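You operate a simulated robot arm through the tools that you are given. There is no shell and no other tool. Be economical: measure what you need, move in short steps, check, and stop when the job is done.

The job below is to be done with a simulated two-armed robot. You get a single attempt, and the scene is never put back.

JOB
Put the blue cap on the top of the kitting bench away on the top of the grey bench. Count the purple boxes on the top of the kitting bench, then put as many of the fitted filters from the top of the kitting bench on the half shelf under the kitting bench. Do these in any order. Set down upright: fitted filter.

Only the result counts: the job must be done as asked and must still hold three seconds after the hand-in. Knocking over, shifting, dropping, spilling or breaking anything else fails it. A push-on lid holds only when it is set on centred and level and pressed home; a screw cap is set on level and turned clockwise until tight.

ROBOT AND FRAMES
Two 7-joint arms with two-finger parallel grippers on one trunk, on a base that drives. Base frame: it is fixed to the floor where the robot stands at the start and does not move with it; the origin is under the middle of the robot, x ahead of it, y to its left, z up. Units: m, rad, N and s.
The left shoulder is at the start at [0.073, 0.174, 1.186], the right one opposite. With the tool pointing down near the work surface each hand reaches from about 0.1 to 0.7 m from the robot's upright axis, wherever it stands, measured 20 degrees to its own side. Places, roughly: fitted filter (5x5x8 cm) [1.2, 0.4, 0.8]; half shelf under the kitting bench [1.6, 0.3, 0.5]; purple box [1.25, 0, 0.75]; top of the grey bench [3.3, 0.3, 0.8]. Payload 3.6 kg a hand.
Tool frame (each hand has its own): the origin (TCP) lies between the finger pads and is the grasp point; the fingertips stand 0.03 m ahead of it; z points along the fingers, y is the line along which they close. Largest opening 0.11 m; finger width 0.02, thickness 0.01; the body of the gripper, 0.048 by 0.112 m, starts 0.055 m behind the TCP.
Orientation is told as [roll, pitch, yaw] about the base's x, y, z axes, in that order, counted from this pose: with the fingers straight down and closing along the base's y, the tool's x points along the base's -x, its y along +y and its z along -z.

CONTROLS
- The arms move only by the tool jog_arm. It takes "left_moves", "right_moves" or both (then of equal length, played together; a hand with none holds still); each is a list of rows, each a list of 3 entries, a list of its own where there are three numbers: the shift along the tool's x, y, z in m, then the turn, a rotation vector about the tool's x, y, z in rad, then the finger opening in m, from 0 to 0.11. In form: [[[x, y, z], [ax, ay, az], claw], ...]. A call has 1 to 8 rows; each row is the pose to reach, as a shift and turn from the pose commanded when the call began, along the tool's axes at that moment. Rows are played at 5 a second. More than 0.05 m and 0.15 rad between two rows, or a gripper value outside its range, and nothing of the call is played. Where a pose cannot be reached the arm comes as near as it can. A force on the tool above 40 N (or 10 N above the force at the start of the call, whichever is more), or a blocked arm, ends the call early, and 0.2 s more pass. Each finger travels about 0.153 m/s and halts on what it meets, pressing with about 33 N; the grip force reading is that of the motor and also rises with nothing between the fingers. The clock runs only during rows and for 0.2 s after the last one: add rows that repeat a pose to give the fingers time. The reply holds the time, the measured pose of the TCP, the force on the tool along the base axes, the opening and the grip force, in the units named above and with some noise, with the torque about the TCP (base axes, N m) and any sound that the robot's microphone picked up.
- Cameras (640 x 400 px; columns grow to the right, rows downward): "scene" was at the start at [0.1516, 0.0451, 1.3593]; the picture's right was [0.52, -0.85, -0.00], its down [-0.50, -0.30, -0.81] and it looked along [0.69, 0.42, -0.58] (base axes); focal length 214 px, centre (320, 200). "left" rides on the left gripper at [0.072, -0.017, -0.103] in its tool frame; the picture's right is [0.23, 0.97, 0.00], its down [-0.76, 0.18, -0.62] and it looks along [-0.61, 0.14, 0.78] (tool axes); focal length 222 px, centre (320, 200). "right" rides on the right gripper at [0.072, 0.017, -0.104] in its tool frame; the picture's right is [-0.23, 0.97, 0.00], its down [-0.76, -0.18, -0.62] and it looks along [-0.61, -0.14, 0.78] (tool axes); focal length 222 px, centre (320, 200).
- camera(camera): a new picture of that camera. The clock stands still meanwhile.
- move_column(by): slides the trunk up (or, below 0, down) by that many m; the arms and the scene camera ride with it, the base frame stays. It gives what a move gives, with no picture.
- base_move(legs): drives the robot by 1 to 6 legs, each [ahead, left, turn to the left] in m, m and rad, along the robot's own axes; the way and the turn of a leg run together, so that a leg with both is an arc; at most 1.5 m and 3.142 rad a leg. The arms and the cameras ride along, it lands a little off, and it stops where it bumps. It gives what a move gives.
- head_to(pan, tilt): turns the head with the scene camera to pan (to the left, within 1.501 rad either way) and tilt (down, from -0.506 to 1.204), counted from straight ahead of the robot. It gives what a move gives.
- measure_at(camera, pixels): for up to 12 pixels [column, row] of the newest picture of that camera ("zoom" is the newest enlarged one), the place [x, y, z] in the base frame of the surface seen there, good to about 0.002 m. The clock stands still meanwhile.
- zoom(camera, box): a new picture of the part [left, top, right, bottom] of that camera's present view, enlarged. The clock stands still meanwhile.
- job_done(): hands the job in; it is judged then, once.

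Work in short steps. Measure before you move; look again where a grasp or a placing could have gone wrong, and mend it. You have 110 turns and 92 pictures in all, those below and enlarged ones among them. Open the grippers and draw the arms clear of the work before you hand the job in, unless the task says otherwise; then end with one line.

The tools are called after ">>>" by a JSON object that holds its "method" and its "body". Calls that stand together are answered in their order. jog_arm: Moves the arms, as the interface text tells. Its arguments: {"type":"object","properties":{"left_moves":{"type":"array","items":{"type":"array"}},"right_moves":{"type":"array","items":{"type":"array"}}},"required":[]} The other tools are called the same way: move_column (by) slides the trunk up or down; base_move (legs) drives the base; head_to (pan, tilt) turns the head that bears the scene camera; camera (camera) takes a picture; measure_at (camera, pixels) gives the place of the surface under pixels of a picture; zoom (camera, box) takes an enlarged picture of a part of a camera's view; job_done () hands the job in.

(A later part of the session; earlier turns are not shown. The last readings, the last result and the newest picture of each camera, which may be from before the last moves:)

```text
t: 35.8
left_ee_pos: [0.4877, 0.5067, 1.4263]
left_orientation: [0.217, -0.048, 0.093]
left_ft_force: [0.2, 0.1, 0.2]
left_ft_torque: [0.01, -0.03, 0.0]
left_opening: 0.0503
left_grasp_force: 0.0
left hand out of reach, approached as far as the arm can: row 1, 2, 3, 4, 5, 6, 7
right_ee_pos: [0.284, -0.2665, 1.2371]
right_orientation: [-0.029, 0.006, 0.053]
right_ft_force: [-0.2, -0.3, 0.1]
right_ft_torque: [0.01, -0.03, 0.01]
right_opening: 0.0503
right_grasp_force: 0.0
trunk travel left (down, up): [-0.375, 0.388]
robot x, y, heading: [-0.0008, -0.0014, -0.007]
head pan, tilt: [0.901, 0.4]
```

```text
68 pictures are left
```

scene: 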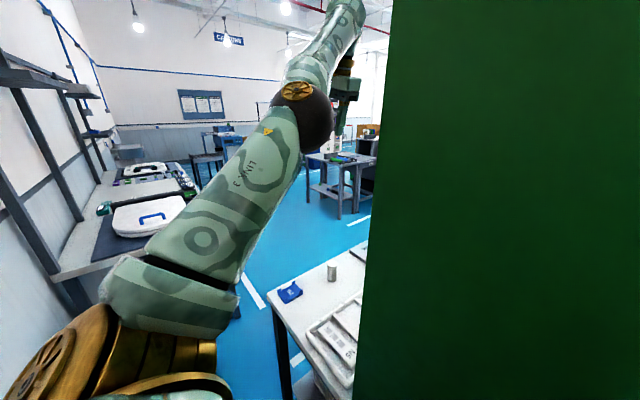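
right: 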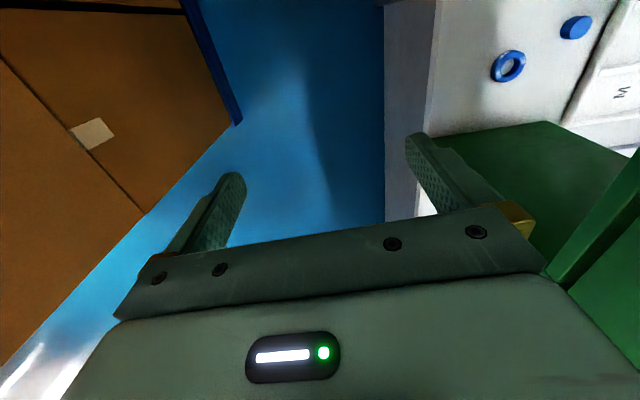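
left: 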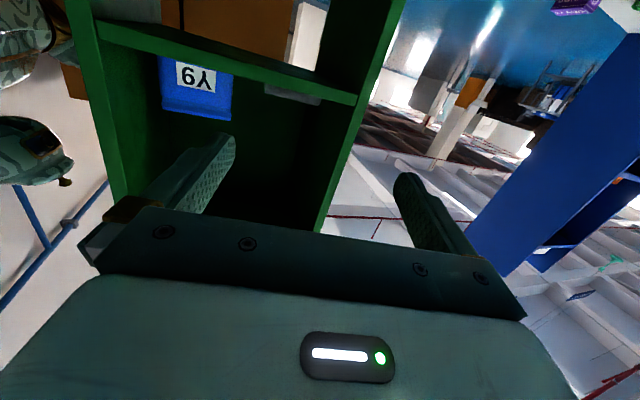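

I'll stow the left arm upward as high as it goes, out of the way.

>>> {"method": "jog_arm", "body": {"left_moves": [[[0.03, -0.01, -0.035], [0, 0, 0], 0.05], [[0.06, -0.02, -0.07], [0, 0, 0], 0.05], [[0.09, -0.03, -0.105], [0, 0, 0], 0.05], [[0.12, -0.04, -0.14], [0, 0, 0], 0.05], [[0.15, -0.05, -0.175], [0, 0, 0], 0.05], [[0.18, -0.06, -0.21], [0, 0, 0], 0.05], [[0.21, -0.07, -0.245], [0, 0, 0], 0.05], [[0.24, -0.08, -0.28], [0, 0, 0], 0.05]]}}

>>> {"method": "jog_arm", "body": {"left_moves": [[[0.03, -0.01, -0.035], [0, 0, 0], 0.05], [[0.06, -0.02, -0.07], [0, 0, 0], 0.05], [[0.09, -0.03, -0.105], [0, 0, 0], 0.05], [[0.12, -0.04, -0.14], [0, 0, 0], 0.05], [[0.15, -0.05, -0.175], [0, 0, 0], 0.05], [[0.18, -0.06, -0.21], [0, 0, 0], 0.05], [[0.21, -0.07, -0.245], [0, 0, 0], 0.05], [[0.24, -0.08, -0.28], [0, 0, 0], 0.05]]}}

>>> {"method": "camera", "body": {"camera": "scene"}}

```text
t: 37.6
left_ee_pos: [0.4657, 0.5245, 1.4595]
left_orientation: [0.25, -0.091, 0.08]
left_ft_force: [0.5, 0.1, -0.5]
left_ft_torque: [0.01, 0.03, 0.02]
left_opening: 0.0502
left_grasp_force: 0.1
left hand out of reach, approached as far as the arm can: row 1, 2, 3, 4, 5, 6, 7, 8
right_ee_pos: [0.2853, -0.2666, 1.237]
right_orientation: [-0.026, 0.007, 0.051]
right_ft_force: [0.7, -0.2, 0.1]
right_ft_torque: [-0.01, 0.01, 0.0]
right_opening: 0.0502
right_grasp_force: 0.0
trunk travel left (down, up): [-0.375, 0.388]
robot x, y, heading: [0.0031, -0.0001, 0.001]
head pan, tilt: [0.901, 0.4]
```

```text
t: 39.4
left_ee_pos: [0.4627, 0.5256, 1.4605]
left_orientation: [0.25, -0.092, 0.078]
left_ft_force: [1.2, -0.5, 0.6]
left_ft_torque: [0.01, 0.0, -0.01]
left_opening: 0.0503
left_grasp_force: 0.0
left hand out of reach, approached as far as the arm can: row 1, 2, 3, 4, 5, 6, 7, 8
right_ee_pos: [0.2841, -0.2667, 1.2371]
right_orientation: [-0.031, 0.003, 0.05]
right_ft_force: [-0.2, 1.1, 0.0]
right_ft_torque: [-0.05, 0.01, -0.01]
right_opening: 0.0503
right_grasp_force: 0.1
trunk travel left (down, up): [-0.375, 0.388]
robot x, y, heading: [-0.0022, 0.0004, -0.004]
head pan, tilt: [0.901, 0.4]
```

```text
67 pictures are left
```

scene: 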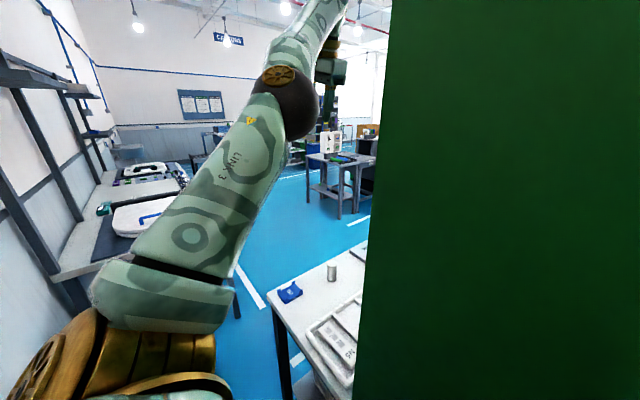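

I leave the left arm there. I raise the trunk (both hands are now in free air) so that I can look over the green unit.

>>> {"method": "move_column", "body": {"by": 0.38}}

>>> {"method": "head_to", "body": {"pan": 0.45, "tilt": 0.6}}

>>> {"method": "camera", "body": {"camera": "scene"}}

>>> {"method": "camera", "body": {"camera": "left"}}

```text
t: 43.0
left_ee_pos: [0.4191, 0.5186, 1.8752]
left_orientation: [0.244, -0.173, 0.078]
left_ft_force: [-0.8, 0.8, 0.3]
left_ft_torque: [-0.04, 0.01, 0.01]
left_opening: 0.0499
left_grasp_force: 0.1
right_ee_pos: [0.2832, -0.2678, 1.6183]
right_orientation: [-0.028, 0.006, 0.051]
right_ft_force: [-0.1, -0.1, -0.6]
right_ft_torque: [0.02, -0.03, -0.03]
right_opening: 0.0501
right_grasp_force: 0.0
trunk travel left (down, up): [-0.755, 0.008]
robot x, y, heading: [0.0001, -0.0004, -0.007]
head pan, tilt: [0.901, 0.4]
```

```text
t: 43.9
left_ee_pos: [0.4207, 0.5175, 1.8744]
left_orientation: [0.246, -0.174, 0.078]
left_ft_force: [1.0, 0.4, -0.6]
left_ft_torque: [0.0, 0.01, 0.02]
left_opening: 0.0502
left_grasp_force: 0.1
right_ee_pos: [0.2832, -0.2673, 1.6184]
right_orientation: [-0.029, 0.005, 0.054]
right_ft_force: [0.5, 0.1, -0.3]
right_ft_torque: [-0.03, 0.01, -0.01]
right_opening: 0.05
right_grasp_force: 0.1
trunk travel left (down, up): [-0.755, 0.008]
robot x, y, heading: [-0.0017, 0.0021, -0.005]
head pan, tilt: [0.45, 0.6]
```

```text
66 pictures are left
```

scene: 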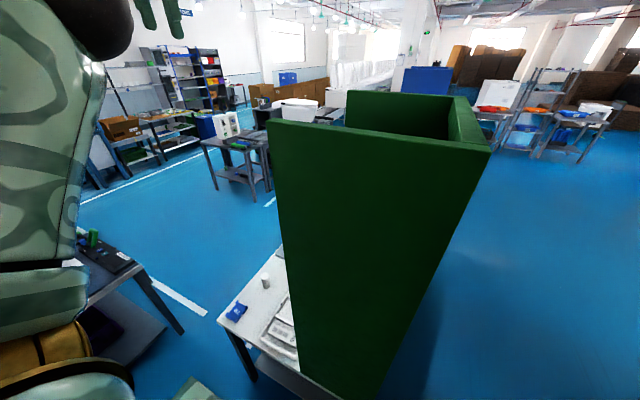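

```text
65 pictures are left
```

left: 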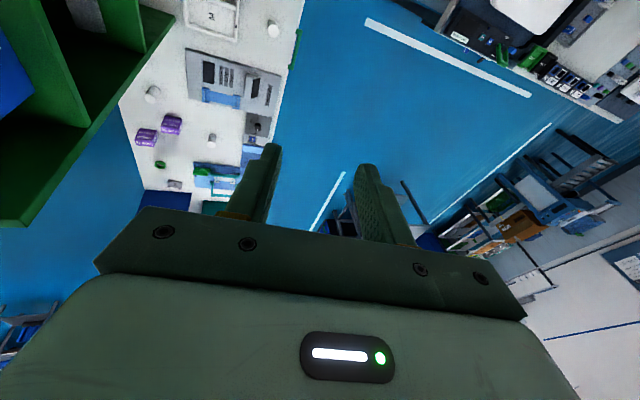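

From above: the unit's top is around 1.55, clear. The left view shows two purple boxes, white cylinders and a checker unit; I zoom it and measure.

>>> {"method": "zoom", "body": {"camera": "left", "box": [100, 0, 330, 210]}}

>>> {"method": "measure_at", "body": {"camera": "left", "pixels": [[153, 92], [145, 137], [171, 125], [211, 138], [175, 184], [160, 164], [258, 130], [252, 125], [225, 188], [145, 195], [215, 207], [268, 30]]}}

>>> {"method": "measure_at", "body": {"camera": "scene", "pixels": [[380, 135], [400, 92], [420, 78], [262, 135], [230, 120], [75, 240], [140, 268], [300, 105], [490, 150]]}}

```text
1.90 times, centred on (215, 105) of left
```

zoom: 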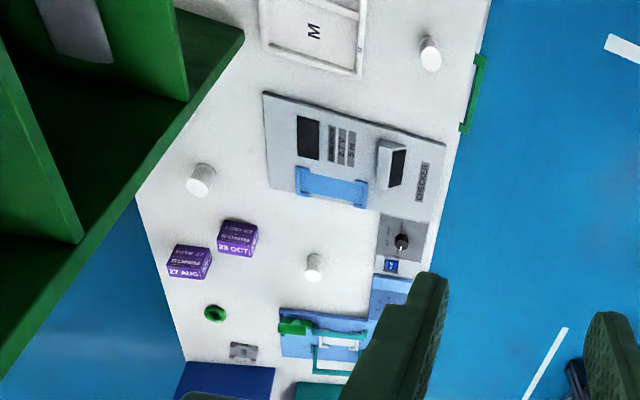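

```text
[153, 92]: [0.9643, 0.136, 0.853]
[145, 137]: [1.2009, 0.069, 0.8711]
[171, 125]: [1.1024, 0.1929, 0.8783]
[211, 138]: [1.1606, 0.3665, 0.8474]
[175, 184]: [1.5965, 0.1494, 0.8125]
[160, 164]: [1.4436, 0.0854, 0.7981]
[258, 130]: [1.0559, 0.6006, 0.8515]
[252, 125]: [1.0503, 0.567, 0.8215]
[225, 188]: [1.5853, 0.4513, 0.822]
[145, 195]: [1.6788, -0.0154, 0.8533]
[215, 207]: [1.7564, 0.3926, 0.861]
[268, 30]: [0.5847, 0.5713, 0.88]
```

```text
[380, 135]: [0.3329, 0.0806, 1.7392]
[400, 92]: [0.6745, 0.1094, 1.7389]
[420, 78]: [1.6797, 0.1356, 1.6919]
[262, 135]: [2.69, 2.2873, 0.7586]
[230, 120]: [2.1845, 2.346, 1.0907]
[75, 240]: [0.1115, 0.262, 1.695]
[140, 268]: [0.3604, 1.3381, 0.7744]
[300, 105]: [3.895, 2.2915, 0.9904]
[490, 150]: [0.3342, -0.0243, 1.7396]
```

The green unit's top is at 1.74, so I go around by the left aisle (no arm sweep over it). First I drive left 0.5 m and look.

>>> {"method": "base_move", "body": {"legs": [[0, 0.5, 0]]}}

>>> {"method": "head_to", "body": {"pan": 1.2, "tilt": 0.45}}

>>> {"method": "camera", "body": {"camera": "scene"}}

```text
t: 46.9
left_ee_pos: [0.4239, 1.0207, 1.8754]
left_orientation: [0.249, -0.173, 0.073]
left_ft_force: [-0.1, -0.7, -0.1]
left_ft_torque: [-0.02, 0.03, 0.03]
left_opening: 0.0499
left_grasp_force: 0.1
right_ee_pos: [0.2842, 0.2349, 1.6174]
right_orientation: [-0.026, 0.005, 0.044]
right_ft_force: [-0.4, -0.5, 0.4]
right_ft_torque: [0.02, -0.03, 0.0]
right_opening: 0.0501
right_grasp_force: 0.1
trunk travel left (down, up): [-0.755, 0.008]
robot x, y, heading: [0.0016, 0.5073, -0.008]
head pan, tilt: [0.45, 0.6]
```

```text
t: 48.0
left_ee_pos: [0.4245, 1.0223, 1.8744]
left_orientation: [0.247, -0.172, 0.073]
left_ft_force: [-0.5, 0.3, -0.5]
left_ft_torque: [0.01, -0.02, 0.04]
left_opening: 0.0498
left_grasp_force: 0.1
right_ee_pos: [0.2843, 0.2362, 1.6176]
right_orientation: [-0.028, 0.005, 0.046]
right_ft_force: [0.5, 1.0, -0.6]
right_ft_torque: [0.03, -0.04, 0.01]
right_opening: 0.0502
right_grasp_force: 0.1
trunk travel left (down, up): [-0.755, 0.008]
robot x, y, heading: [0.0011, 0.5023, -0.01]
head pan, tilt: [1.201, 0.45]
```

```text
63 pictures are left
```

scene: 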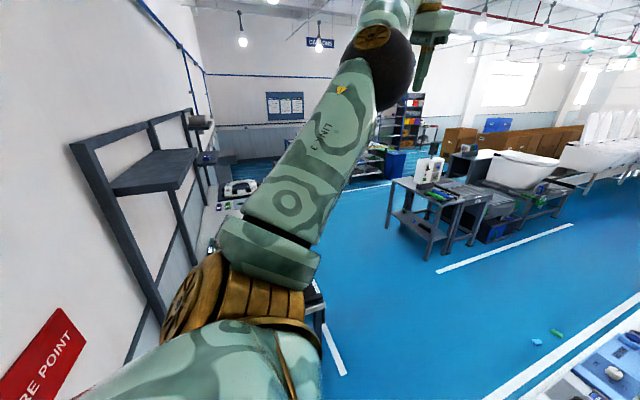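

I check the shelf posts' position and the floor items before going further.

>>> {"method": "measure_at", "body": {"camera": "scene", "pixels": [[80, 150], [188, 112], [195, 150], [320, 295], [240, 187], [556, 333], [537, 342], [150, 130], [205, 122]]}}

```text
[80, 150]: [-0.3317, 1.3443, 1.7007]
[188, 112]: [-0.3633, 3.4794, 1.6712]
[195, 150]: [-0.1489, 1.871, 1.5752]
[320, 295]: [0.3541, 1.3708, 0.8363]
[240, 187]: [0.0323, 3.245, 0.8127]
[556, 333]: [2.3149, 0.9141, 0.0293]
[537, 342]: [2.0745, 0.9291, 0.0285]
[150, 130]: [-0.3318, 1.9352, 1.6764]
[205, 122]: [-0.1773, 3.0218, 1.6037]
```

Path is clear (posts ≤1.70 m; small items on the floor at x≈2.1–2.3, y≈0.92 to avoid). I drive left to y≈1.01, then ahead to x≈0.9.

>>> {"method": "base_move", "body": {"legs": [[0, 0.505, 0.008], [0.9, 0, 0]]}}

>>> {"method": "head_to", "body": {"pan": -0.9, "tilt": 0.8}}

>>> {"method": "camera", "body": {"camera": "scene"}}

```text
t: 49.9
left_ee_pos: [0.4175, 1.2783, 1.8811]
left_orientation: [0.257, -0.173, 0.104]
left_ft_force: [-0.7, -1.2, 0.4]
left_ft_torque: [0.09, -0.06, -0.02]
left_opening: 0.0502
left_grasp_force: 0.1
right_ee_pos: [0.3044, 0.4925, 1.6155]
right_orientation: [-0.018, 0.003, 0.079]
right_ft_force: [0.4, -1.1, -0.5]
right_ft_torque: [0.13, 0.0, 0.05]
right_opening: 0.0501
right_grasp_force: 0.1
trunk travel left (down, up): [-0.755, 0.008]
robot x, y, heading: [0.0128, 0.7652, 0.027]
head pan, tilt: [1.201, 0.45]
stopped in leg 1: the robot was blocked; the commanded pose is now the measured one
```

```text
t: 51.9
left_ee_pos: [0.4189, 1.2951, 1.874]
left_orientation: [0.247, -0.172, 0.103]
left_ft_force: [0.0, -0.3, -1.2]
left_ft_torque: [0.02, -0.02, 0.02]
left_opening: 0.0502
left_grasp_force: 0.1
right_ee_pos: [0.3033, 0.5065, 1.6181]
right_orientation: [-0.026, 0.005, 0.075]
right_ft_force: [0.8, 0.2, -0.2]
right_ft_torque: [0.02, 0.01, 0.01]
right_opening: 0.05
right_grasp_force: 0.0
trunk travel left (down, up): [-0.755, 0.008]
robot x, y, heading: [0.0095, 0.7688, 0.023]
head pan, tilt: [-0.901, 0.799]
```

```text
62 pictures are left
```

scene: 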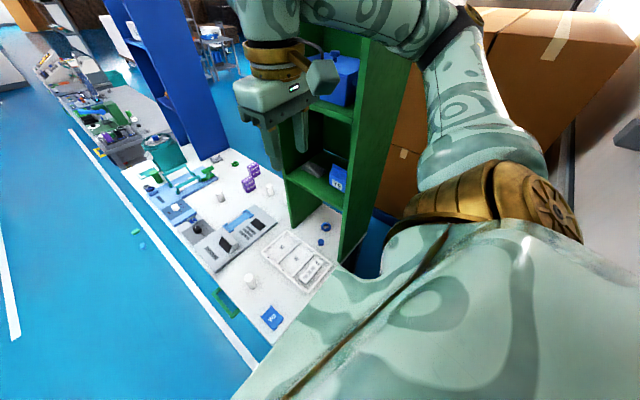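

The base got blocked at y≈0.77. I look down-left to see what it met.

>>> {"method": "head_to", "body": {"pan": 1.0, "tilt": 1.1}}

>>> {"method": "camera", "body": {"camera": "scene"}}

>>> {"method": "camera", "body": {"camera": "left"}}

```text
t: 53.8
left_ee_pos: [0.4203, 1.2966, 1.8744]
left_orientation: [0.246, -0.171, 0.102]
left_ft_force: [-0.2, 0.8, 0.0]
left_ft_torque: [0.02, 0.01, 0.03]
left_opening: 0.0502
left_grasp_force: 0.0
right_ee_pos: [0.3044, 0.5082, 1.6181]
right_orientation: [-0.026, 0.005, 0.074]
right_ft_force: [-0.3, -0.7, -0.9]
right_ft_torque: [0.02, 0.0, 0.0]
right_opening: 0.0501
right_grasp_force: 0.1
trunk travel left (down, up): [-0.755, 0.008]
robot x, y, heading: [0.0105, 0.768, 0.023]
head pan, tilt: [1.0, 1.1]
```

```text
61 pictures are left
```

scene: 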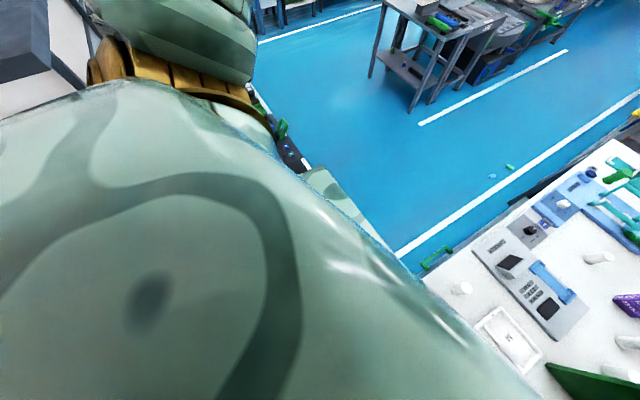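

```text
60 pictures are left
```

left: 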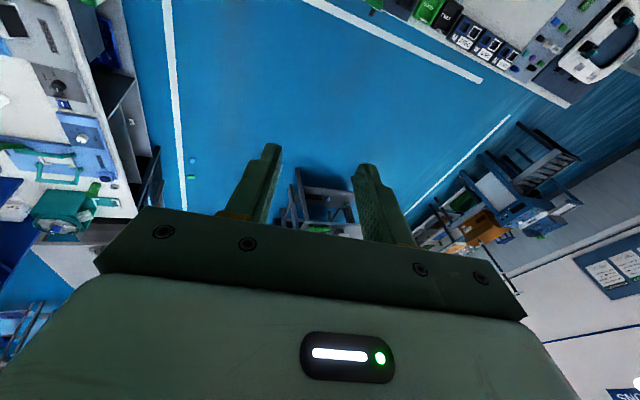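

Contact seems to be at the rear left. I look there.

>>> {"method": "measure_at", "body": {"camera": "scene", "pixels": [[330, 185], [370, 225], [300, 160], [150, 290], [410, 270], [320, 165]]}}

>>> {"method": "head_to", "body": {"pan": 1.5, "tilt": 0.9}}

>>> {"method": "camera", "body": {"camera": "scene"}}

```text
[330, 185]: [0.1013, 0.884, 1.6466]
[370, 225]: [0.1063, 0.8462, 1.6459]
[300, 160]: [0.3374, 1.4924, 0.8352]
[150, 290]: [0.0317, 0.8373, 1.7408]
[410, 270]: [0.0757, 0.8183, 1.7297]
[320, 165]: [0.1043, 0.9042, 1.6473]
```

```text
t: 54.7
left_ee_pos: [0.4215, 1.2972, 1.8743]
left_orientation: [0.247, -0.173, 0.104]
left_ft_force: [0.8, 0.6, 0.5]
left_ft_torque: [0.0, -0.02, 0.01]
left_opening: 0.0503
left_grasp_force: 0.2
right_ee_pos: [0.304, 0.5084, 1.6179]
right_orientation: [-0.028, 0.005, 0.075]
right_ft_force: [0.6, 0.4, 0.7]
right_ft_torque: [0.01, 0.01, -0.04]
right_opening: 0.0499
right_grasp_force: 0.2
trunk travel left (down, up): [-0.755, 0.008]
robot x, y, heading: [0.0104, 0.7677, 0.021]
head pan, tilt: [1.499, 0.901]
```

```text
59 pictures are left
```

scene: 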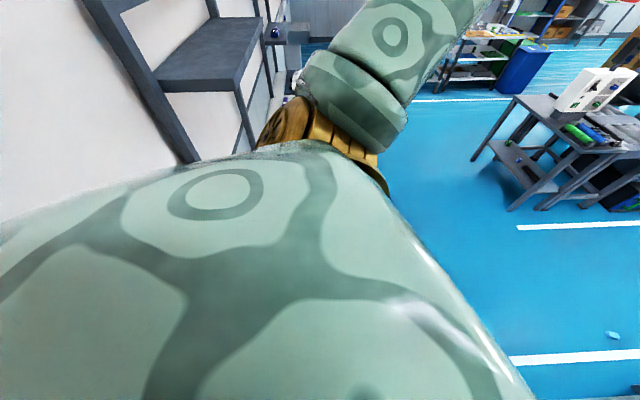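

Robot body hides it. I look further back with less tilt (a red "FIRE POINT" sign was seen there before).

>>> {"method": "base_move", "body": {"legs": [[0, -0.1, 0]]}}

>>> {"method": "head_to", "body": {"pan": 1.5, "tilt": 0.55}}

>>> {"method": "camera", "body": {"camera": "scene"}}

```text
t: 55.8
left_ee_pos: [0.4231, 1.2027, 1.8717]
left_orientation: [0.243, -0.171, 0.102]
left_ft_force: [-0.2, -0.8, -0.7]
left_ft_torque: [-0.02, 0.0, 0.02]
left_opening: 0.0503
left_grasp_force: 0.1
right_ee_pos: [0.3051, 0.4136, 1.6195]
right_orientation: [-0.032, 0.005, 0.076]
right_ft_force: [0.1, 0.2, 0.4]
right_ft_torque: [-0.05, 0.02, 0.03]
right_opening: 0.0504
right_grasp_force: 0.1
trunk travel left (down, up): [-0.755, 0.008]
robot x, y, heading: [0.0121, 0.6684, 0.025]
head pan, tilt: [1.499, 0.901]
```

```text
t: 56.7
left_ee_pos: [0.4237, 1.1932, 1.8762]
left_orientation: [0.249, -0.171, 0.101]
left_ft_force: [-0.5, -0.8, -0.3]
left_ft_torque: [0.03, 0.01, 0.01]
left_opening: 0.05
left_grasp_force: 0.1
right_ee_pos: [0.3076, 0.4058, 1.6173]
right_orientation: [-0.027, 0.004, 0.075]
right_ft_force: [0.6, -0.9, 0.7]
right_ft_torque: [0.06, 0.03, 0.01]
right_opening: 0.0502
right_grasp_force: 0.0
trunk travel left (down, up): [-0.755, 0.008]
robot x, y, heading: [0.0121, 0.6669, 0.025]
head pan, tilt: [1.499, 0.55]
```

```text
58 pictures are left
```

scene: 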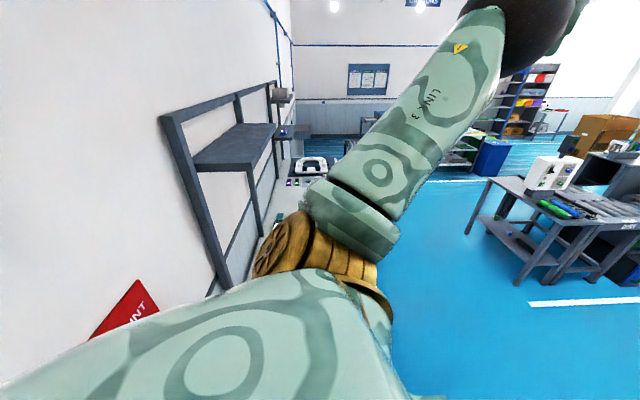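

>>> {"method": "measure_at", "body": {"camera": "scene", "pixels": [[60, 200], [130, 310], [150, 295], [105, 330], [190, 200], [225, 270], [20, 360], [140, 285]]}}

>>> {"method": "zoom", "body": {"camera": "scene", "box": [0, 220, 260, 400]}}

```text
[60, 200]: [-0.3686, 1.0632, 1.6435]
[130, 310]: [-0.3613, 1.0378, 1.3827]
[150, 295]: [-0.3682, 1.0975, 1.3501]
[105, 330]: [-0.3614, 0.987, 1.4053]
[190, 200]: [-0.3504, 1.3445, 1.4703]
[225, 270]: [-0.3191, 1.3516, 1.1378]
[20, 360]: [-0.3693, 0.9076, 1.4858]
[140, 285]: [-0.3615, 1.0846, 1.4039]
```

```text
2.22 times, centred on (130, 310) of scene
```

zoom: 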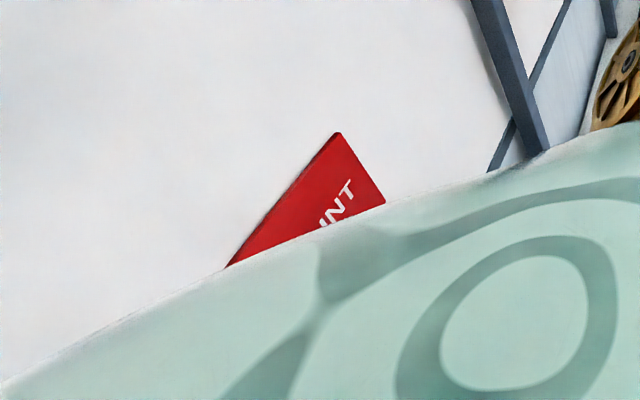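

A wall is at x≈−0.37, with a fire point (likely an extinguisher) at rear left—so that way is tight. Meanwhile I look closely at the bench items from here.

>>> {"method": "head_to", "body": {"pan": -0.25, "tilt": 0.75}}

>>> {"method": "camera", "body": {"camera": "scene"}}

```text
t: 58.4
left_ee_pos: [0.4221, 1.197, 1.8735]
left_orientation: [0.246, -0.17, 0.102]
left_ft_force: [0.1, -0.6, 0.2]
left_ft_torque: [-0.02, -0.02, -0.01]
left_opening: 0.0504
left_grasp_force: 0.1
right_ee_pos: [0.3055, 0.4084, 1.6169]
right_orientation: [-0.028, 0.004, 0.075]
right_ft_force: [-0.2, 0.0, 0.3]
right_ft_torque: [0.0, 0.03, 0.0]
right_opening: 0.0503
right_grasp_force: 0.1
trunk travel left (down, up): [-0.755, 0.008]
robot x, y, heading: [0.0165, 0.6691, 0.026]
head pan, tilt: [-0.25, 0.75]
```

```text
56 pictures are left
```

scene: 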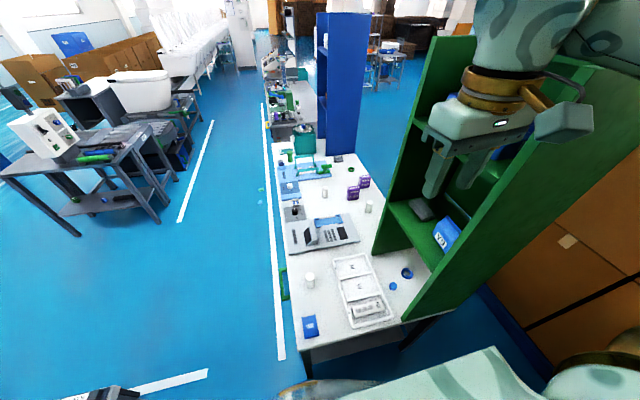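

Good overview: purple boxes at (358,187), white cylinders at (310,280), (327,192), (369,206). I zoom for details.

>>> {"method": "zoom", "body": {"camera": "scene", "box": [265, 130, 425, 230]}}

>>> {"method": "zoom", "body": {"camera": "scene", "box": [270, 220, 430, 350]}}

```text
4.00 times, centred on (345, 180) of scene
```

zoom: 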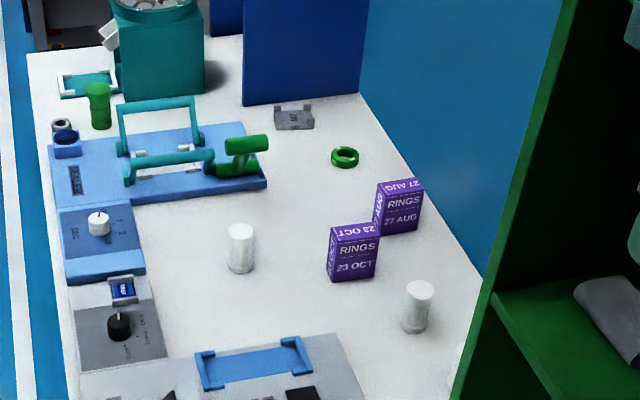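

```text
3.08 times, centred on (350, 285) of scene
```

zoom: 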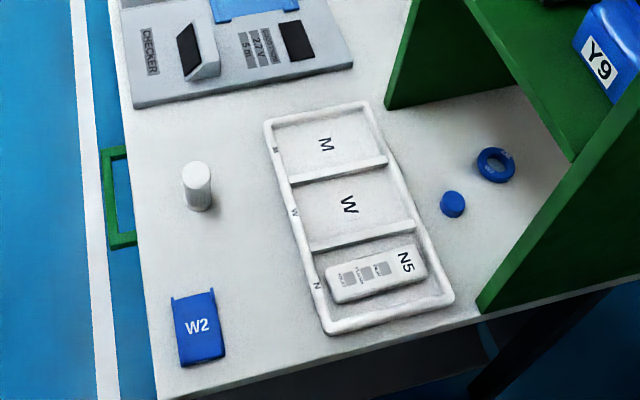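

>>> {"method": "zoom", "body": {"camera": "scene", "box": [295, 262, 327, 294]}}

>>> {"method": "zoom", "body": {"camera": "scene", "box": [315, 175, 379, 215]}}

>>> {"method": "measure_at", "body": {"camera": "scene", "pixels": [[310, 274], [310, 281], [325, 187], [325, 193], [369, 202], [369, 208], [353, 192], [365, 182], [393, 286]]}}

```text
12.50 times, centred on (311, 278) of scene
```

zoom: 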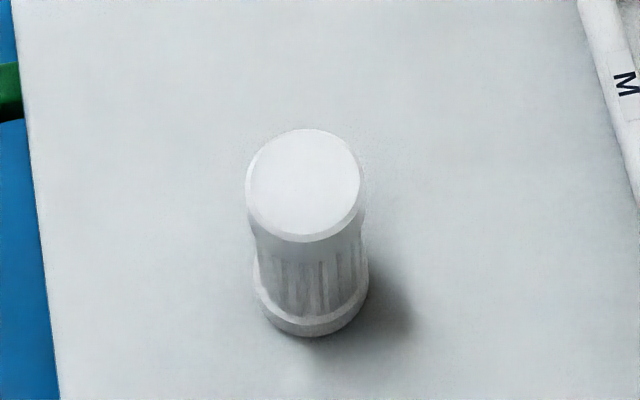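

```text
10.00 times, centred on (347, 195) of scene
```

zoom: 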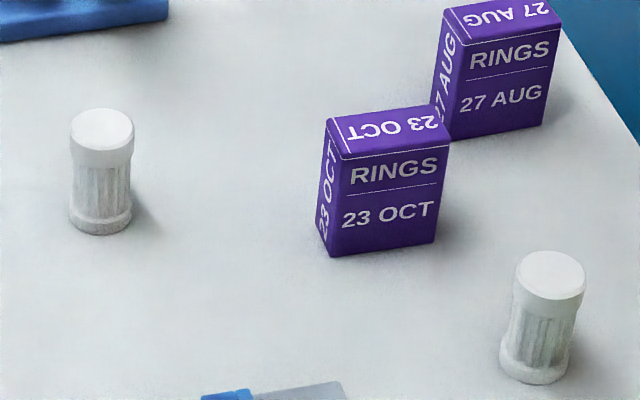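

```text
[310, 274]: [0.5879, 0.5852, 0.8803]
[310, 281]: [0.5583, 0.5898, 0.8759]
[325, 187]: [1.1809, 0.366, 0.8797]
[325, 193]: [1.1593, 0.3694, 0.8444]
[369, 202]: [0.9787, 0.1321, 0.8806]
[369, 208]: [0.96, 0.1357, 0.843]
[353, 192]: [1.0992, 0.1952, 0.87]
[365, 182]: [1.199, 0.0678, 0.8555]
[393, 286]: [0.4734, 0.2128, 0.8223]
```

All white cylinders are identical 8 cm filters; two purple boxes are seen so far (23 OCT, 27 AUG). I try the left aisle again, staying nearer the bench to clear the wall fixture.

>>> {"method": "base_move", "body": {"legs": [[0.04, 0, -0.026], [0, 0.12, 0]]}}

```text
t: 60.2
left_ee_pos: [0.4765, 1.2995, 1.8768]
left_orientation: [0.255, -0.171, 0.079]
left_ft_force: [0.8, -0.5, -1.3]
left_ft_torque: [0.04, 0.01, 0.01]
left_opening: 0.0499
left_grasp_force: 0.0
right_ee_pos: [0.3411, 0.5138, 1.6169]
right_orientation: [-0.022, 0.006, 0.053]
right_ft_force: [0.3, -1.0, -0.1]
right_ft_torque: [0.04, -0.01, -0.02]
right_opening: 0.0502
right_grasp_force: 0.0
trunk travel left (down, up): [-0.755, 0.008]
robot x, y, heading: [0.0513, 0.7905, 0.002]
head pan, tilt: [-0.25, 0.75]
```

It passed the former stopping point. I continue in small legs.

>>> {"method": "base_move", "body": {"legs": [[0.005, 0.08, 0], [0, 0.08, 0], [0, 0.06, 0]]}}

```text
t: 61.8
left_ee_pos: [0.3993, 1.404, 1.879]
left_orientation: [0.252, -0.174, 0.229]
left_ft_force: [-0.2, -0.4, 0.6]
left_ft_torque: [0.04, 0.02, 0.05]
left_opening: 0.05
left_grasp_force: 0.1
right_ee_pos: [0.3838, 0.6091, 1.6171]
right_orientation: [-0.023, 0.003, 0.205]
right_ft_force: [-0.8, -0.2, -0.3]
right_ft_torque: [0.05, 0.02, -0.02]
right_opening: 0.0502
right_grasp_force: 0.0
trunk travel left (down, up): [-0.755, 0.008]
robot x, y, heading: [0.0634, 0.8339, 0.154]
head pan, tilt: [-0.25, 0.75]
stopped in leg 2: the robot was blocked; the commanded pose is now the measured one
```

The gap between the bench corner and the fire point is too narrow (~0.6 m). So I'll use the right-hand corridor later; filters at (0.98,0.135) and (0.83,0.12) are reachable from there. First the cap: from here, turned right, the right arm can reach it past the unit's edge. I back out and turn.

>>> {"method": "base_move", "body": {"legs": [[0, 0, -0.154], [-0.02, -0.07, 0], [-0.01, -0.084, 0], [0, 0, -0.47]]}}

>>> {"method": "head_to", "body": {"pan": -0.4, "tilt": 0.8}}

>>> {"method": "camera", "body": {"camera": "scene"}}

```text
t: 65.5
left_ee_pos: [0.6429, 0.9619, 1.8752]
left_orientation: [0.246, -0.172, -0.389]
left_ft_force: [0.3, 0.8, -0.4]
left_ft_torque: [-0.03, 0.01, 0.02]
left_opening: 0.0502
left_grasp_force: 0.1
right_ee_pos: [0.1667, 0.3205, 1.6184]
right_orientation: [-0.032, 0.003, -0.416]
right_ft_force: [-0.2, 0.4, -0.4]
right_ft_torque: [-0.01, 0.02, 0.0]
right_opening: 0.0501
right_grasp_force: 0.0
trunk travel left (down, up): [-0.755, 0.008]
robot x, y, heading: [0.031, 0.6815, -0.468]
head pan, tilt: [-0.25, 0.75]
```

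```text
t: 66.2
left_ee_pos: [0.6411, 0.9599, 1.8768]
left_orientation: [0.245, -0.173, -0.389]
left_ft_force: [0.5, 0.1, -0.6]
left_ft_torque: [-0.03, 0.02, 0.01]
left_opening: 0.0499
left_grasp_force: 0.0
right_ee_pos: [0.1657, 0.3198, 1.6174]
right_orientation: [-0.031, 0.002, -0.415]
right_ft_force: [-0.2, 0.2, 0.6]
right_ft_torque: [-0.02, 0.0, 0.02]
right_opening: 0.0501
right_grasp_force: 0.1
trunk travel left (down, up): [-0.755, 0.008]
robot x, y, heading: [0.0348, 0.6842, -0.464]
head pan, tilt: [-0.4, 0.799]
```

```text
51 pictures are left
```

scene: 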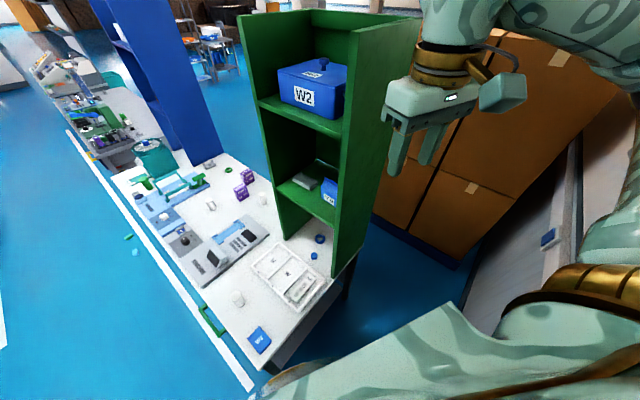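

Clear view. I lower the trunk by 0.45 to working height.

>>> {"method": "move_column", "body": {"by": -0.45}}

```text
refused: -0.45 is not a number from -0.4 to 0.4
```

>>> {"method": "move_column", "body": {"by": -0.4}}

```text
t: 70.0
left_ee_pos: [0.6917, 0.9328, 1.436]
left_orientation: [0.258, -0.079, -0.393]
left_ft_force: [0.2, -0.7, 0.2]
left_ft_torque: [0.02, -0.03, 0.01]
left_opening: 0.05
left_grasp_force: 0.2
right_ee_pos: [0.1648, 0.3178, 1.2184]
right_orientation: [-0.029, 0.002, -0.415]
right_ft_force: [0.3, 0.3, 0.5]
right_ft_torque: [0.02, -0.01, -0.03]
right_opening: 0.0501
right_grasp_force: 0.0
trunk travel left (down, up): [-0.355, 0.408]
robot x, y, heading: [0.0336, 0.6826, -0.47]
head pan, tilt: [-0.4, 0.799]
```

I bring the right hand forward around the unit's left edge, staying at y>0.35.

>>> {"method": "jog_arm", "body": {"right_moves": [[[-0.0133, 0.0441, 0], [0, 0, 0], 0.08], [[-0.0267, 0.0882, 0], [0, 0, 0], 0.08], [[-0.0552, 0.1227, 0], [0, 0, 0], 0.08], [[-0.0924, 0.1499, 0], [0, 0, 0], 0.08], [[-0.1336, 0.1681, 0], [0, 0, 0], 0.08], [[-0.1788, 0.1771, 0], [0, 0, 0], 0.08], [[-0.2214, 0.1794, 0], [0, 0, 0], 0.08], [[-0.2589, 0.1687, 0], [0, 0, 0], 0.08]]}}

>>> {"method": "camera", "body": {"camera": "scene"}}

>>> {"method": "camera", "body": {"camera": "right"}}

```text
t: 71.8
left_ee_pos: [0.692, 0.9334, 1.4338]
left_orientation: [0.257, -0.078, -0.392]
left_ft_force: [-1.0, 0.4, -0.7]
left_ft_torque: [-0.02, 0.03, -0.01]
left_opening: 0.05
left_grasp_force: 0.1
right_ee_pos: [0.4714, 0.3686, 1.2156]
right_orientation: [-0.03, 0.004, -0.416]
right_ft_force: [0.7, 0.3, 0.0]
right_ft_torque: [0.03, 0.02, 0.01]
right_opening: 0.0802
right_grasp_force: 0.0
trunk travel left (down, up): [-0.355, 0.408]
robot x, y, heading: [0.0313, 0.6837, -0.466]
head pan, tilt: [-0.4, 0.799]
```

```text
50 pictures are left
```

scene: 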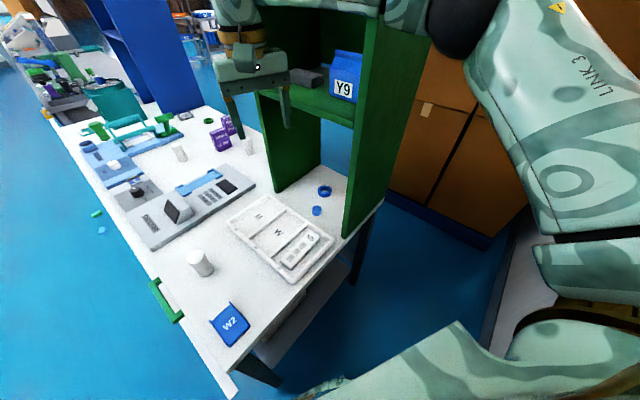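

```text
49 pictures are left
```

right: 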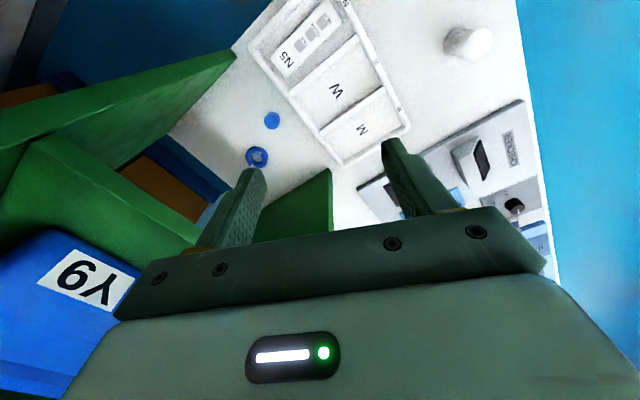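

I measure how close the elbow and forearm are to the panel edge.

>>> {"method": "measure_at", "body": {"camera": "scene", "pixels": [[450, 25], [440, 45], [420, 10], [395, 5], [370, 3], [300, 5], [316, 210], [340, 20], [475, 20], [500, 60]]}}

```text
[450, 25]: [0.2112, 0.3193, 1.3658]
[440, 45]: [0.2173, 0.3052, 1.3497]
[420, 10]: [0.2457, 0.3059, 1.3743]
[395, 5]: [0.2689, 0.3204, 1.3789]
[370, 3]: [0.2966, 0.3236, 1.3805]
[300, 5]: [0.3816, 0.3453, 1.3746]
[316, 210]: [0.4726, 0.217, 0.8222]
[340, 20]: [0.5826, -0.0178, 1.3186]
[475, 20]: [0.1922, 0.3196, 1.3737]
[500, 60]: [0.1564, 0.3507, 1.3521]
```

The right forearm would graze the panel edge at this geometry. Before changing plan, I try to free the left elbow: extend it outward through straight, then draw inward.

>>> {"method": "jog_arm", "body": {"left_moves": [[[-0.03, 0.02, -0.01], [0, 0, 0], 0.05], [[-0.06, 0.04, -0.02], [0, 0, 0], 0.05], [[-0.09, 0.06, -0.03], [0, 0, 0], 0.05], [[-0.12, 0.08, -0.04], [0, 0, 0], 0.05], [[-0.15, 0.1, -0.05], [0, 0, 0], 0.05], [[-0.18, 0.12, -0.06], [0, 0, 0], 0.05], [[-0.18, 0.12, -0.06], [0, 0, 0], 0.05]]}}

>>> {"method": "jog_arm", "body": {"left_moves": [[[0.03, -0.02, 0.02], [0, 0, 0], 0.05], [[0.06, -0.04, 0.04], [0, 0, 0], 0.05], [[0.09, -0.06, 0.06], [0, 0, 0], 0.05], [[0.12, -0.08, 0.08], [0, 0, 0], 0.05], [[0.15, -0.1, 0.1], [0, 0, 0], 0.05], [[0.18, -0.12, 0.12], [0, 0, 0], 0.05], [[0.21, -0.14, 0.14], [0, 0, 0], 0.05], [[0.24, -0.16, 0.16], [0, 0, 0], 0.05]]}}

```text
t: 73.4
left_ee_pos: [0.7121, 0.9509, 1.4061]
left_orientation: [0.254, -0.074, -0.392]
left_ft_force: [0.3, 0.7, -0.4]
left_ft_torque: [-0.03, 0.05, 0.0]
left_opening: 0.0499
left_grasp_force: 0.1
left hand out of reach, approached as far as the arm can: row 1, 2, 3, 4, 5, 6, 7
right_ee_pos: [0.4718, 0.3687, 1.2176]
right_orientation: [-0.03, 0.005, -0.415]
right_ft_force: [0.1, 0.0, 0.1]
right_ft_torque: [0.01, 0.02, -0.01]
right_opening: 0.0801
right_grasp_force: 0.1
trunk travel left (down, up): [-0.355, 0.408]
robot x, y, heading: [0.0355, 0.6834, -0.469]
head pan, tilt: [-0.4, 0.799]
```

```text
t: 75.2
left_ee_pos: [0.7131, 0.9465, 1.4053]
left_orientation: [0.256, -0.077, -0.392]
left_ft_force: [0.1, -0.8, 0.0]
left_ft_torque: [0.01, 0.01, 0.0]
left_opening: 0.0505
left_grasp_force: 0.0
left hand out of reach, approached as far as the arm can: row 1, 2, 3, 4, 5, 6, 7, 8
right_ee_pos: [0.4699, 0.3679, 1.2176]
right_orientation: [-0.026, 0.005, -0.416]
right_ft_force: [-0.8, 0.3, -0.3]
right_ft_torque: [0.0, 0.03, -0.02]
right_opening: 0.08
right_grasp_force: 0.1
trunk travel left (down, up): [-0.355, 0.408]
robot x, y, heading: [0.0306, 0.6811, -0.465]
head pan, tilt: [-0.4, 0.799]
```

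No luck; the left arm stays as is. I retract the right hand the way it came and raise the left hand along its arc.

>>> {"method": "jog_arm", "body": {"right_moves": [[[0.0375, 0.0108, 0], [0, 0, 0], 0.05], [[0.0802, 0.0084, 0], [0, 0, 0], 0.05], [[0.1254, -0.0006, 0], [0, 0, 0], 0.05], [[0.1666, -0.0187, 0], [0, 0, 0], 0.05], [[0.2037, -0.046, 0], [0, 0, 0], 0.05], [[0.2211, -0.081, 0], [0, 0, 0], 0.05], [[0.2364, -0.1205, 0], [0, 0, 0], 0.05], [[0.2518, -0.16, 0], [0, 0, 0], 0.05]], "left_moves": [[[0.025, 0, -0.035], [0, 0, 0], 0.05], [[0.05, 0, -0.07], [0, 0, 0], 0.05], [[0.075, 0, -0.105], [0, 0, 0], 0.05], [[0.1, 0, -0.14], [0, 0, 0], 0.05], [[0.125, 0, -0.175], [0, 0, 0], 0.05], [[0.15, 0, -0.21], [0, 0, 0], 0.05], [[0.175, 0, -0.245], [0, 0, 0], 0.05], [[0.2, 0, -0.28], [0, 0, 0], 0.05]]}}

>>> {"method": "move_column", "body": {"by": 0.4}}

>>> {"method": "base_move", "body": {"legs": [[0, 0, 0.466]]}}

```text
t: 77.0
left_ee_pos: [0.6165, 1.0095, 1.547]
left_orientation: [0.417, -0.21, -0.444]
left_ft_force: [-0.9, 0.7, -1.3]
left_ft_torque: [0.03, 0.0, 0.05]
left_opening: 0.0502
left_grasp_force: 0.0
left hand out of reach, approached as far as the arm can: row 1, 2, 3, 4, 5, 6, 7, 8
right_ee_pos: [0.1707, 0.3235, 1.2172]
right_orientation: [-0.029, 0.004, -0.415]
right_ft_force: [0.5, -0.5, -0.1]
right_ft_torque: [0.0, 0.03, 0.0]
right_opening: 0.05
right_grasp_force: 0.0
trunk travel left (down, up): [-0.355, 0.408]
robot x, y, heading: [0.0305, 0.6853, -0.471]
head pan, tilt: [-0.4, 0.799]
```

```text
t: 80.8
left_ee_pos: [0.5538, 1.0423, 1.9805]
left_orientation: [0.41, -0.315, -0.446]
left_ft_force: [-0.3, -0.3, 0.1]
left_ft_torque: [0.02, -0.02, 0.02]
left_opening: 0.0501
left_grasp_force: 0.1
right_ee_pos: [0.1755, 0.3233, 1.6181]
right_orientation: [-0.027, 0.005, -0.417]
right_ft_force: [0.7, -0.2, 0.2]
right_ft_torque: [0.04, -0.06, 0.0]
right_opening: 0.0499
right_grasp_force: 0.0
trunk travel left (down, up): [-0.755, 0.008]
robot x, y, heading: [0.0331, 0.6835, -0.472]
head pan, tilt: [-0.4, 0.799]
```

```text
t: 82.5
left_ee_pos: [0.3455, 1.2329, 1.9798]
left_orientation: [0.411, -0.314, 0.005]
left_ft_force: [0.1, -0.1, -0.5]
left_ft_torque: [0.01, 0.0, -0.01]
left_opening: 0.05
left_grasp_force: 0.1
right_ee_pos: [0.3184, 0.4211, 1.618]
right_orientation: [-0.028, 0.004, 0.034]
right_ft_force: [0.9, 1.1, 0.7]
right_ft_torque: [-0.02, -0.02, 0.01]
right_opening: 0.05
right_grasp_force: 0.0
trunk travel left (down, up): [-0.755, 0.008]
robot x, y, heading: [0.0302, 0.6842, -0.016]
head pan, tilt: [-0.4, 0.799]
```

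I check the right elbow and the top of the brown boxes before strafing right.

>>> {"method": "head_to", "body": {"pan": -1.1, "tilt": 0.35}}

>>> {"method": "camera", "body": {"camera": "scene"}}

```text
t: 83.6
left_ee_pos: [0.3458, 1.2338, 1.9798]
left_orientation: [0.41, -0.315, 0.006]
left_ft_force: [0.2, 0.9, 0.4]
left_ft_torque: [0.0, 0.01, 0.02]
left_opening: 0.0501
left_grasp_force: 0.1
right_ee_pos: [0.3176, 0.4211, 1.6188]
right_orientation: [-0.029, 0.003, 0.036]
right_ft_force: [0.1, 0.6, 0.9]
right_ft_torque: [0.0, -0.01, -0.01]
right_opening: 0.0502
right_grasp_force: 0.0
trunk travel left (down, up): [-0.755, 0.008]
robot x, y, heading: [0.0327, 0.6818, -0.019]
head pan, tilt: [-1.1, 0.351]
```

```text
48 pictures are left
```

scene: 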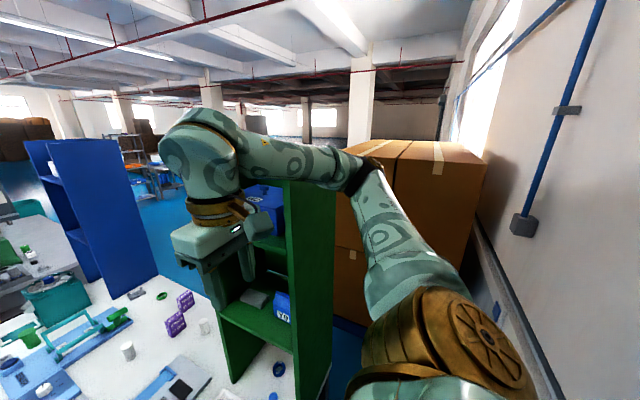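

>>> {"method": "measure_at", "body": {"camera": "scene", "pixels": [[365, 170], [375, 190], [340, 170], [400, 145], [440, 160], [480, 160], [470, 200], [340, 200], [400, 280], [270, 165], [60, 145], [105, 150]]}}

```text
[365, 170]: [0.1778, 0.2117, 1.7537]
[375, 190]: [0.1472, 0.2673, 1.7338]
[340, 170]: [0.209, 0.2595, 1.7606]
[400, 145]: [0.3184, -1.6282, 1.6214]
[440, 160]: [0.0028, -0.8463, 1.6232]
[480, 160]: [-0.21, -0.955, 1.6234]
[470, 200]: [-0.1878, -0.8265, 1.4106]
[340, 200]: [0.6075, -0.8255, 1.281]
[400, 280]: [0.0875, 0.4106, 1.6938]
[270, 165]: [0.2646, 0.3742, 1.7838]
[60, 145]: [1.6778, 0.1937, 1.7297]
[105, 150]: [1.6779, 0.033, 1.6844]
```

Elbow (z≈1.75) clears the boxes (top 1.62), left hand (z≈1.95) clears the unit. I strafe right to y≈−0.43.

>>> {"method": "base_move", "body": {"legs": [[-0.05, 0, 0.018], [0, -1.11, 0]]}}

```text
t: 89.8
left_ee_pos: [0.2884, 0.1326, 1.9795]
left_orientation: [0.41, -0.314, 0.024]
left_ft_force: [-0.8, -0.1, 0.1]
left_ft_torque: [-0.04, 0.02, -0.02]
left_opening: 0.0499
left_grasp_force: 0.0
right_ee_pos: [0.2735, -0.6814, 1.6184]
right_orientation: [-0.03, 0.003, 0.052]
right_ft_force: [-0.6, 0.3, 0.5]
right_ft_torque: [0.02, 0.0, 0.0]
right_opening: 0.05
right_grasp_force: 0.0
trunk travel left (down, up): [-0.755, 0.008]
robot x, y, heading: [-0.0157, -0.4232, -0.001]
head pan, tilt: [-1.1, 0.351]
```

Now ahead along the corridor to x≈1.25, then a look at the bench side.

>>> {"method": "base_move", "body": {"legs": [[1.27, 0, 0]]}}

>>> {"method": "head_to", "body": {"pan": 1.3, "tilt": 0.9}}

>>> {"method": "camera", "body": {"camera": "scene"}}

```text
t: 96.1
left_ee_pos: [1.5527, 0.1131, 1.9796]
left_orientation: [0.409, -0.316, 0.003]
left_ft_force: [-0.1, 1.2, -0.7]
left_ft_torque: [-0.04, 0.0, -0.02]
left_opening: 0.05
left_grasp_force: 0.1
right_ee_pos: [1.5236, -0.7, 1.6186]
right_orientation: [-0.026, 0.003, 0.031]
right_ft_force: [0.1, -0.1, -0.1]
right_ft_torque: [0.0, -0.02, 0.02]
right_opening: 0.0499
right_grasp_force: 0.1
trunk travel left (down, up): [-0.755, 0.008]
robot x, y, heading: [1.2405, -0.4338, -0.017]
head pan, tilt: [-1.1, 0.351]
```

```text
t: 98.3
left_ee_pos: [1.5538, 0.1124, 1.9795]
left_orientation: [0.41, -0.316, 0.003]
left_ft_force: [0.2, 0.0, 0.3]
left_ft_torque: [0.0, 0.01, -0.01]
left_opening: 0.0502
left_grasp_force: 0.1
right_ee_pos: [1.5246, -0.6997, 1.6174]
right_orientation: [-0.028, 0.002, 0.033]
right_ft_force: [0.1, -0.3, 0.3]
right_ft_torque: [0.0, -0.01, -0.02]
right_opening: 0.0498
right_grasp_force: 0.1
trunk travel left (down, up): [-0.755, 0.008]
robot x, y, heading: [1.2399, -0.4374, -0.021]
head pan, tilt: [1.3, 0.901]
```

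```text
47 pictures are left
```

scene: 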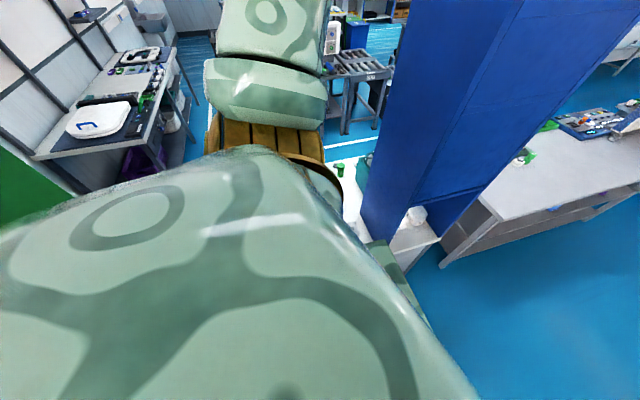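

I turn left to face the bench.

>>> {"method": "measure_at", "body": {"camera": "scene", "pixels": [[440, 265], [500, 215], [435, 235], [400, 240], [415, 215], [370, 190], [600, 200], [630, 180]]}}

>>> {"method": "base_move", "body": {"legs": [[0, 0, 1.59]]}}

>>> {"method": "head_to", "body": {"pan": -0.1, "tilt": 0.85}}

>>> {"method": "camera", "body": {"camera": "scene"}}

```text
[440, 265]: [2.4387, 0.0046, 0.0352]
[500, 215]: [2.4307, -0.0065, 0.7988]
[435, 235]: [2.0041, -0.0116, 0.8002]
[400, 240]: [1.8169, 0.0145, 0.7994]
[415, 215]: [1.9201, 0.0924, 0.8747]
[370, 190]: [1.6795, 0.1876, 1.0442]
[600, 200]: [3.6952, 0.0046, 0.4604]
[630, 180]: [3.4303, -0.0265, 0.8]
```

```text
t: 102.5
left_ee_pos: [0.691, -0.1211, 1.9796]
left_orientation: [0.412, -0.315, 1.569]
left_ft_force: [0.2, -0.1, 0.0]
left_ft_torque: [-0.02, -0.01, 0.03]
left_opening: 0.05
left_grasp_force: 0.0
right_ee_pos: [1.5046, -0.1533, 1.6175]
right_orientation: [-0.029, 0.004, 1.598]
right_ft_force: [0.5, -0.2, 1.0]
right_ft_torque: [-0.01, -0.01, 0.02]
right_opening: 0.0498
right_grasp_force: 0.1
trunk travel left (down, up): [-0.755, 0.008]
robot x, y, heading: [1.241, -0.4384, 1.549]
head pan, tilt: [1.3, 0.901]
```

```text
t: 104.0
left_ee_pos: [0.6914, -0.121, 1.9792]
left_orientation: [0.408, -0.315, 1.569]
left_ft_force: [-0.3, -0.4, -0.5]
left_ft_torque: [-0.02, 0.02, 0.01]
left_opening: 0.0503
left_grasp_force: 0.0
right_ee_pos: [1.5037, -0.1546, 1.617]
right_orientation: [-0.027, 0.004, 1.597]
right_ft_force: [0.6, -0.4, -1.0]
right_ft_torque: [-0.02, -0.02, 0.0]
right_opening: 0.0501
right_grasp_force: 0.0
trunk travel left (down, up): [-0.755, 0.008]
robot x, y, heading: [1.24, -0.438, 1.551]
head pan, tilt: [-0.099, 0.85]
```

```text
46 pictures are left
```

scene: 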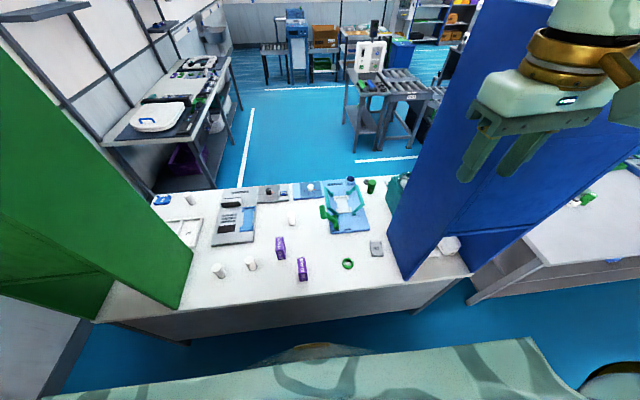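

Now both front filters at (218,270) and (250,264) and two purple boxes are in reach. I zoom and measure, including the bench's front face.

>>> {"method": "measure_at", "body": {"camera": "scene", "pixels": [[218, 265], [218, 274], [250, 259], [251, 268], [300, 310], [300, 325], [220, 330], [420, 300], [440, 245], [250, 340], [160, 335], [280, 300]]}}

>>> {"method": "zoom", "body": {"camera": "scene", "box": [90, 230, 490, 390]}}

>>> {"method": "zoom", "body": {"camera": "scene", "box": [300, 160, 500, 290]}}

```text
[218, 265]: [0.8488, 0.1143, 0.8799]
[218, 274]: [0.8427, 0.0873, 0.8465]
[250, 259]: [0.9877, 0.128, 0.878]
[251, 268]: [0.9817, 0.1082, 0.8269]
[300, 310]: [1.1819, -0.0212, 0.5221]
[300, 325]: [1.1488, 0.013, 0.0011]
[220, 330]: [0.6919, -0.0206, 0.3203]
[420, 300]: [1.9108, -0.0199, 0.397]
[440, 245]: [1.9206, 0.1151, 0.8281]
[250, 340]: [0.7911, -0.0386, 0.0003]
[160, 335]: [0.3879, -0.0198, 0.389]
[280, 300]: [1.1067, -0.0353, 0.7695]
```

```text
1.60 times, centred on (290, 310) of scene
```

zoom: 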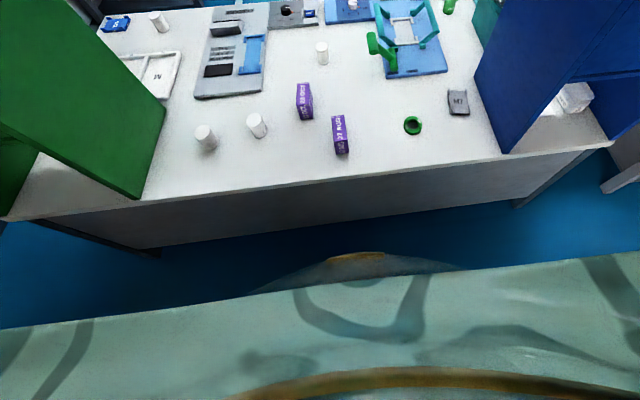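

```text
3.08 times, centred on (400, 225) of scene
```

zoom: 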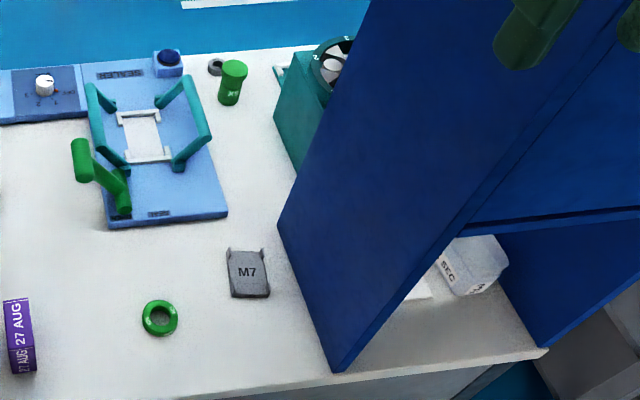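

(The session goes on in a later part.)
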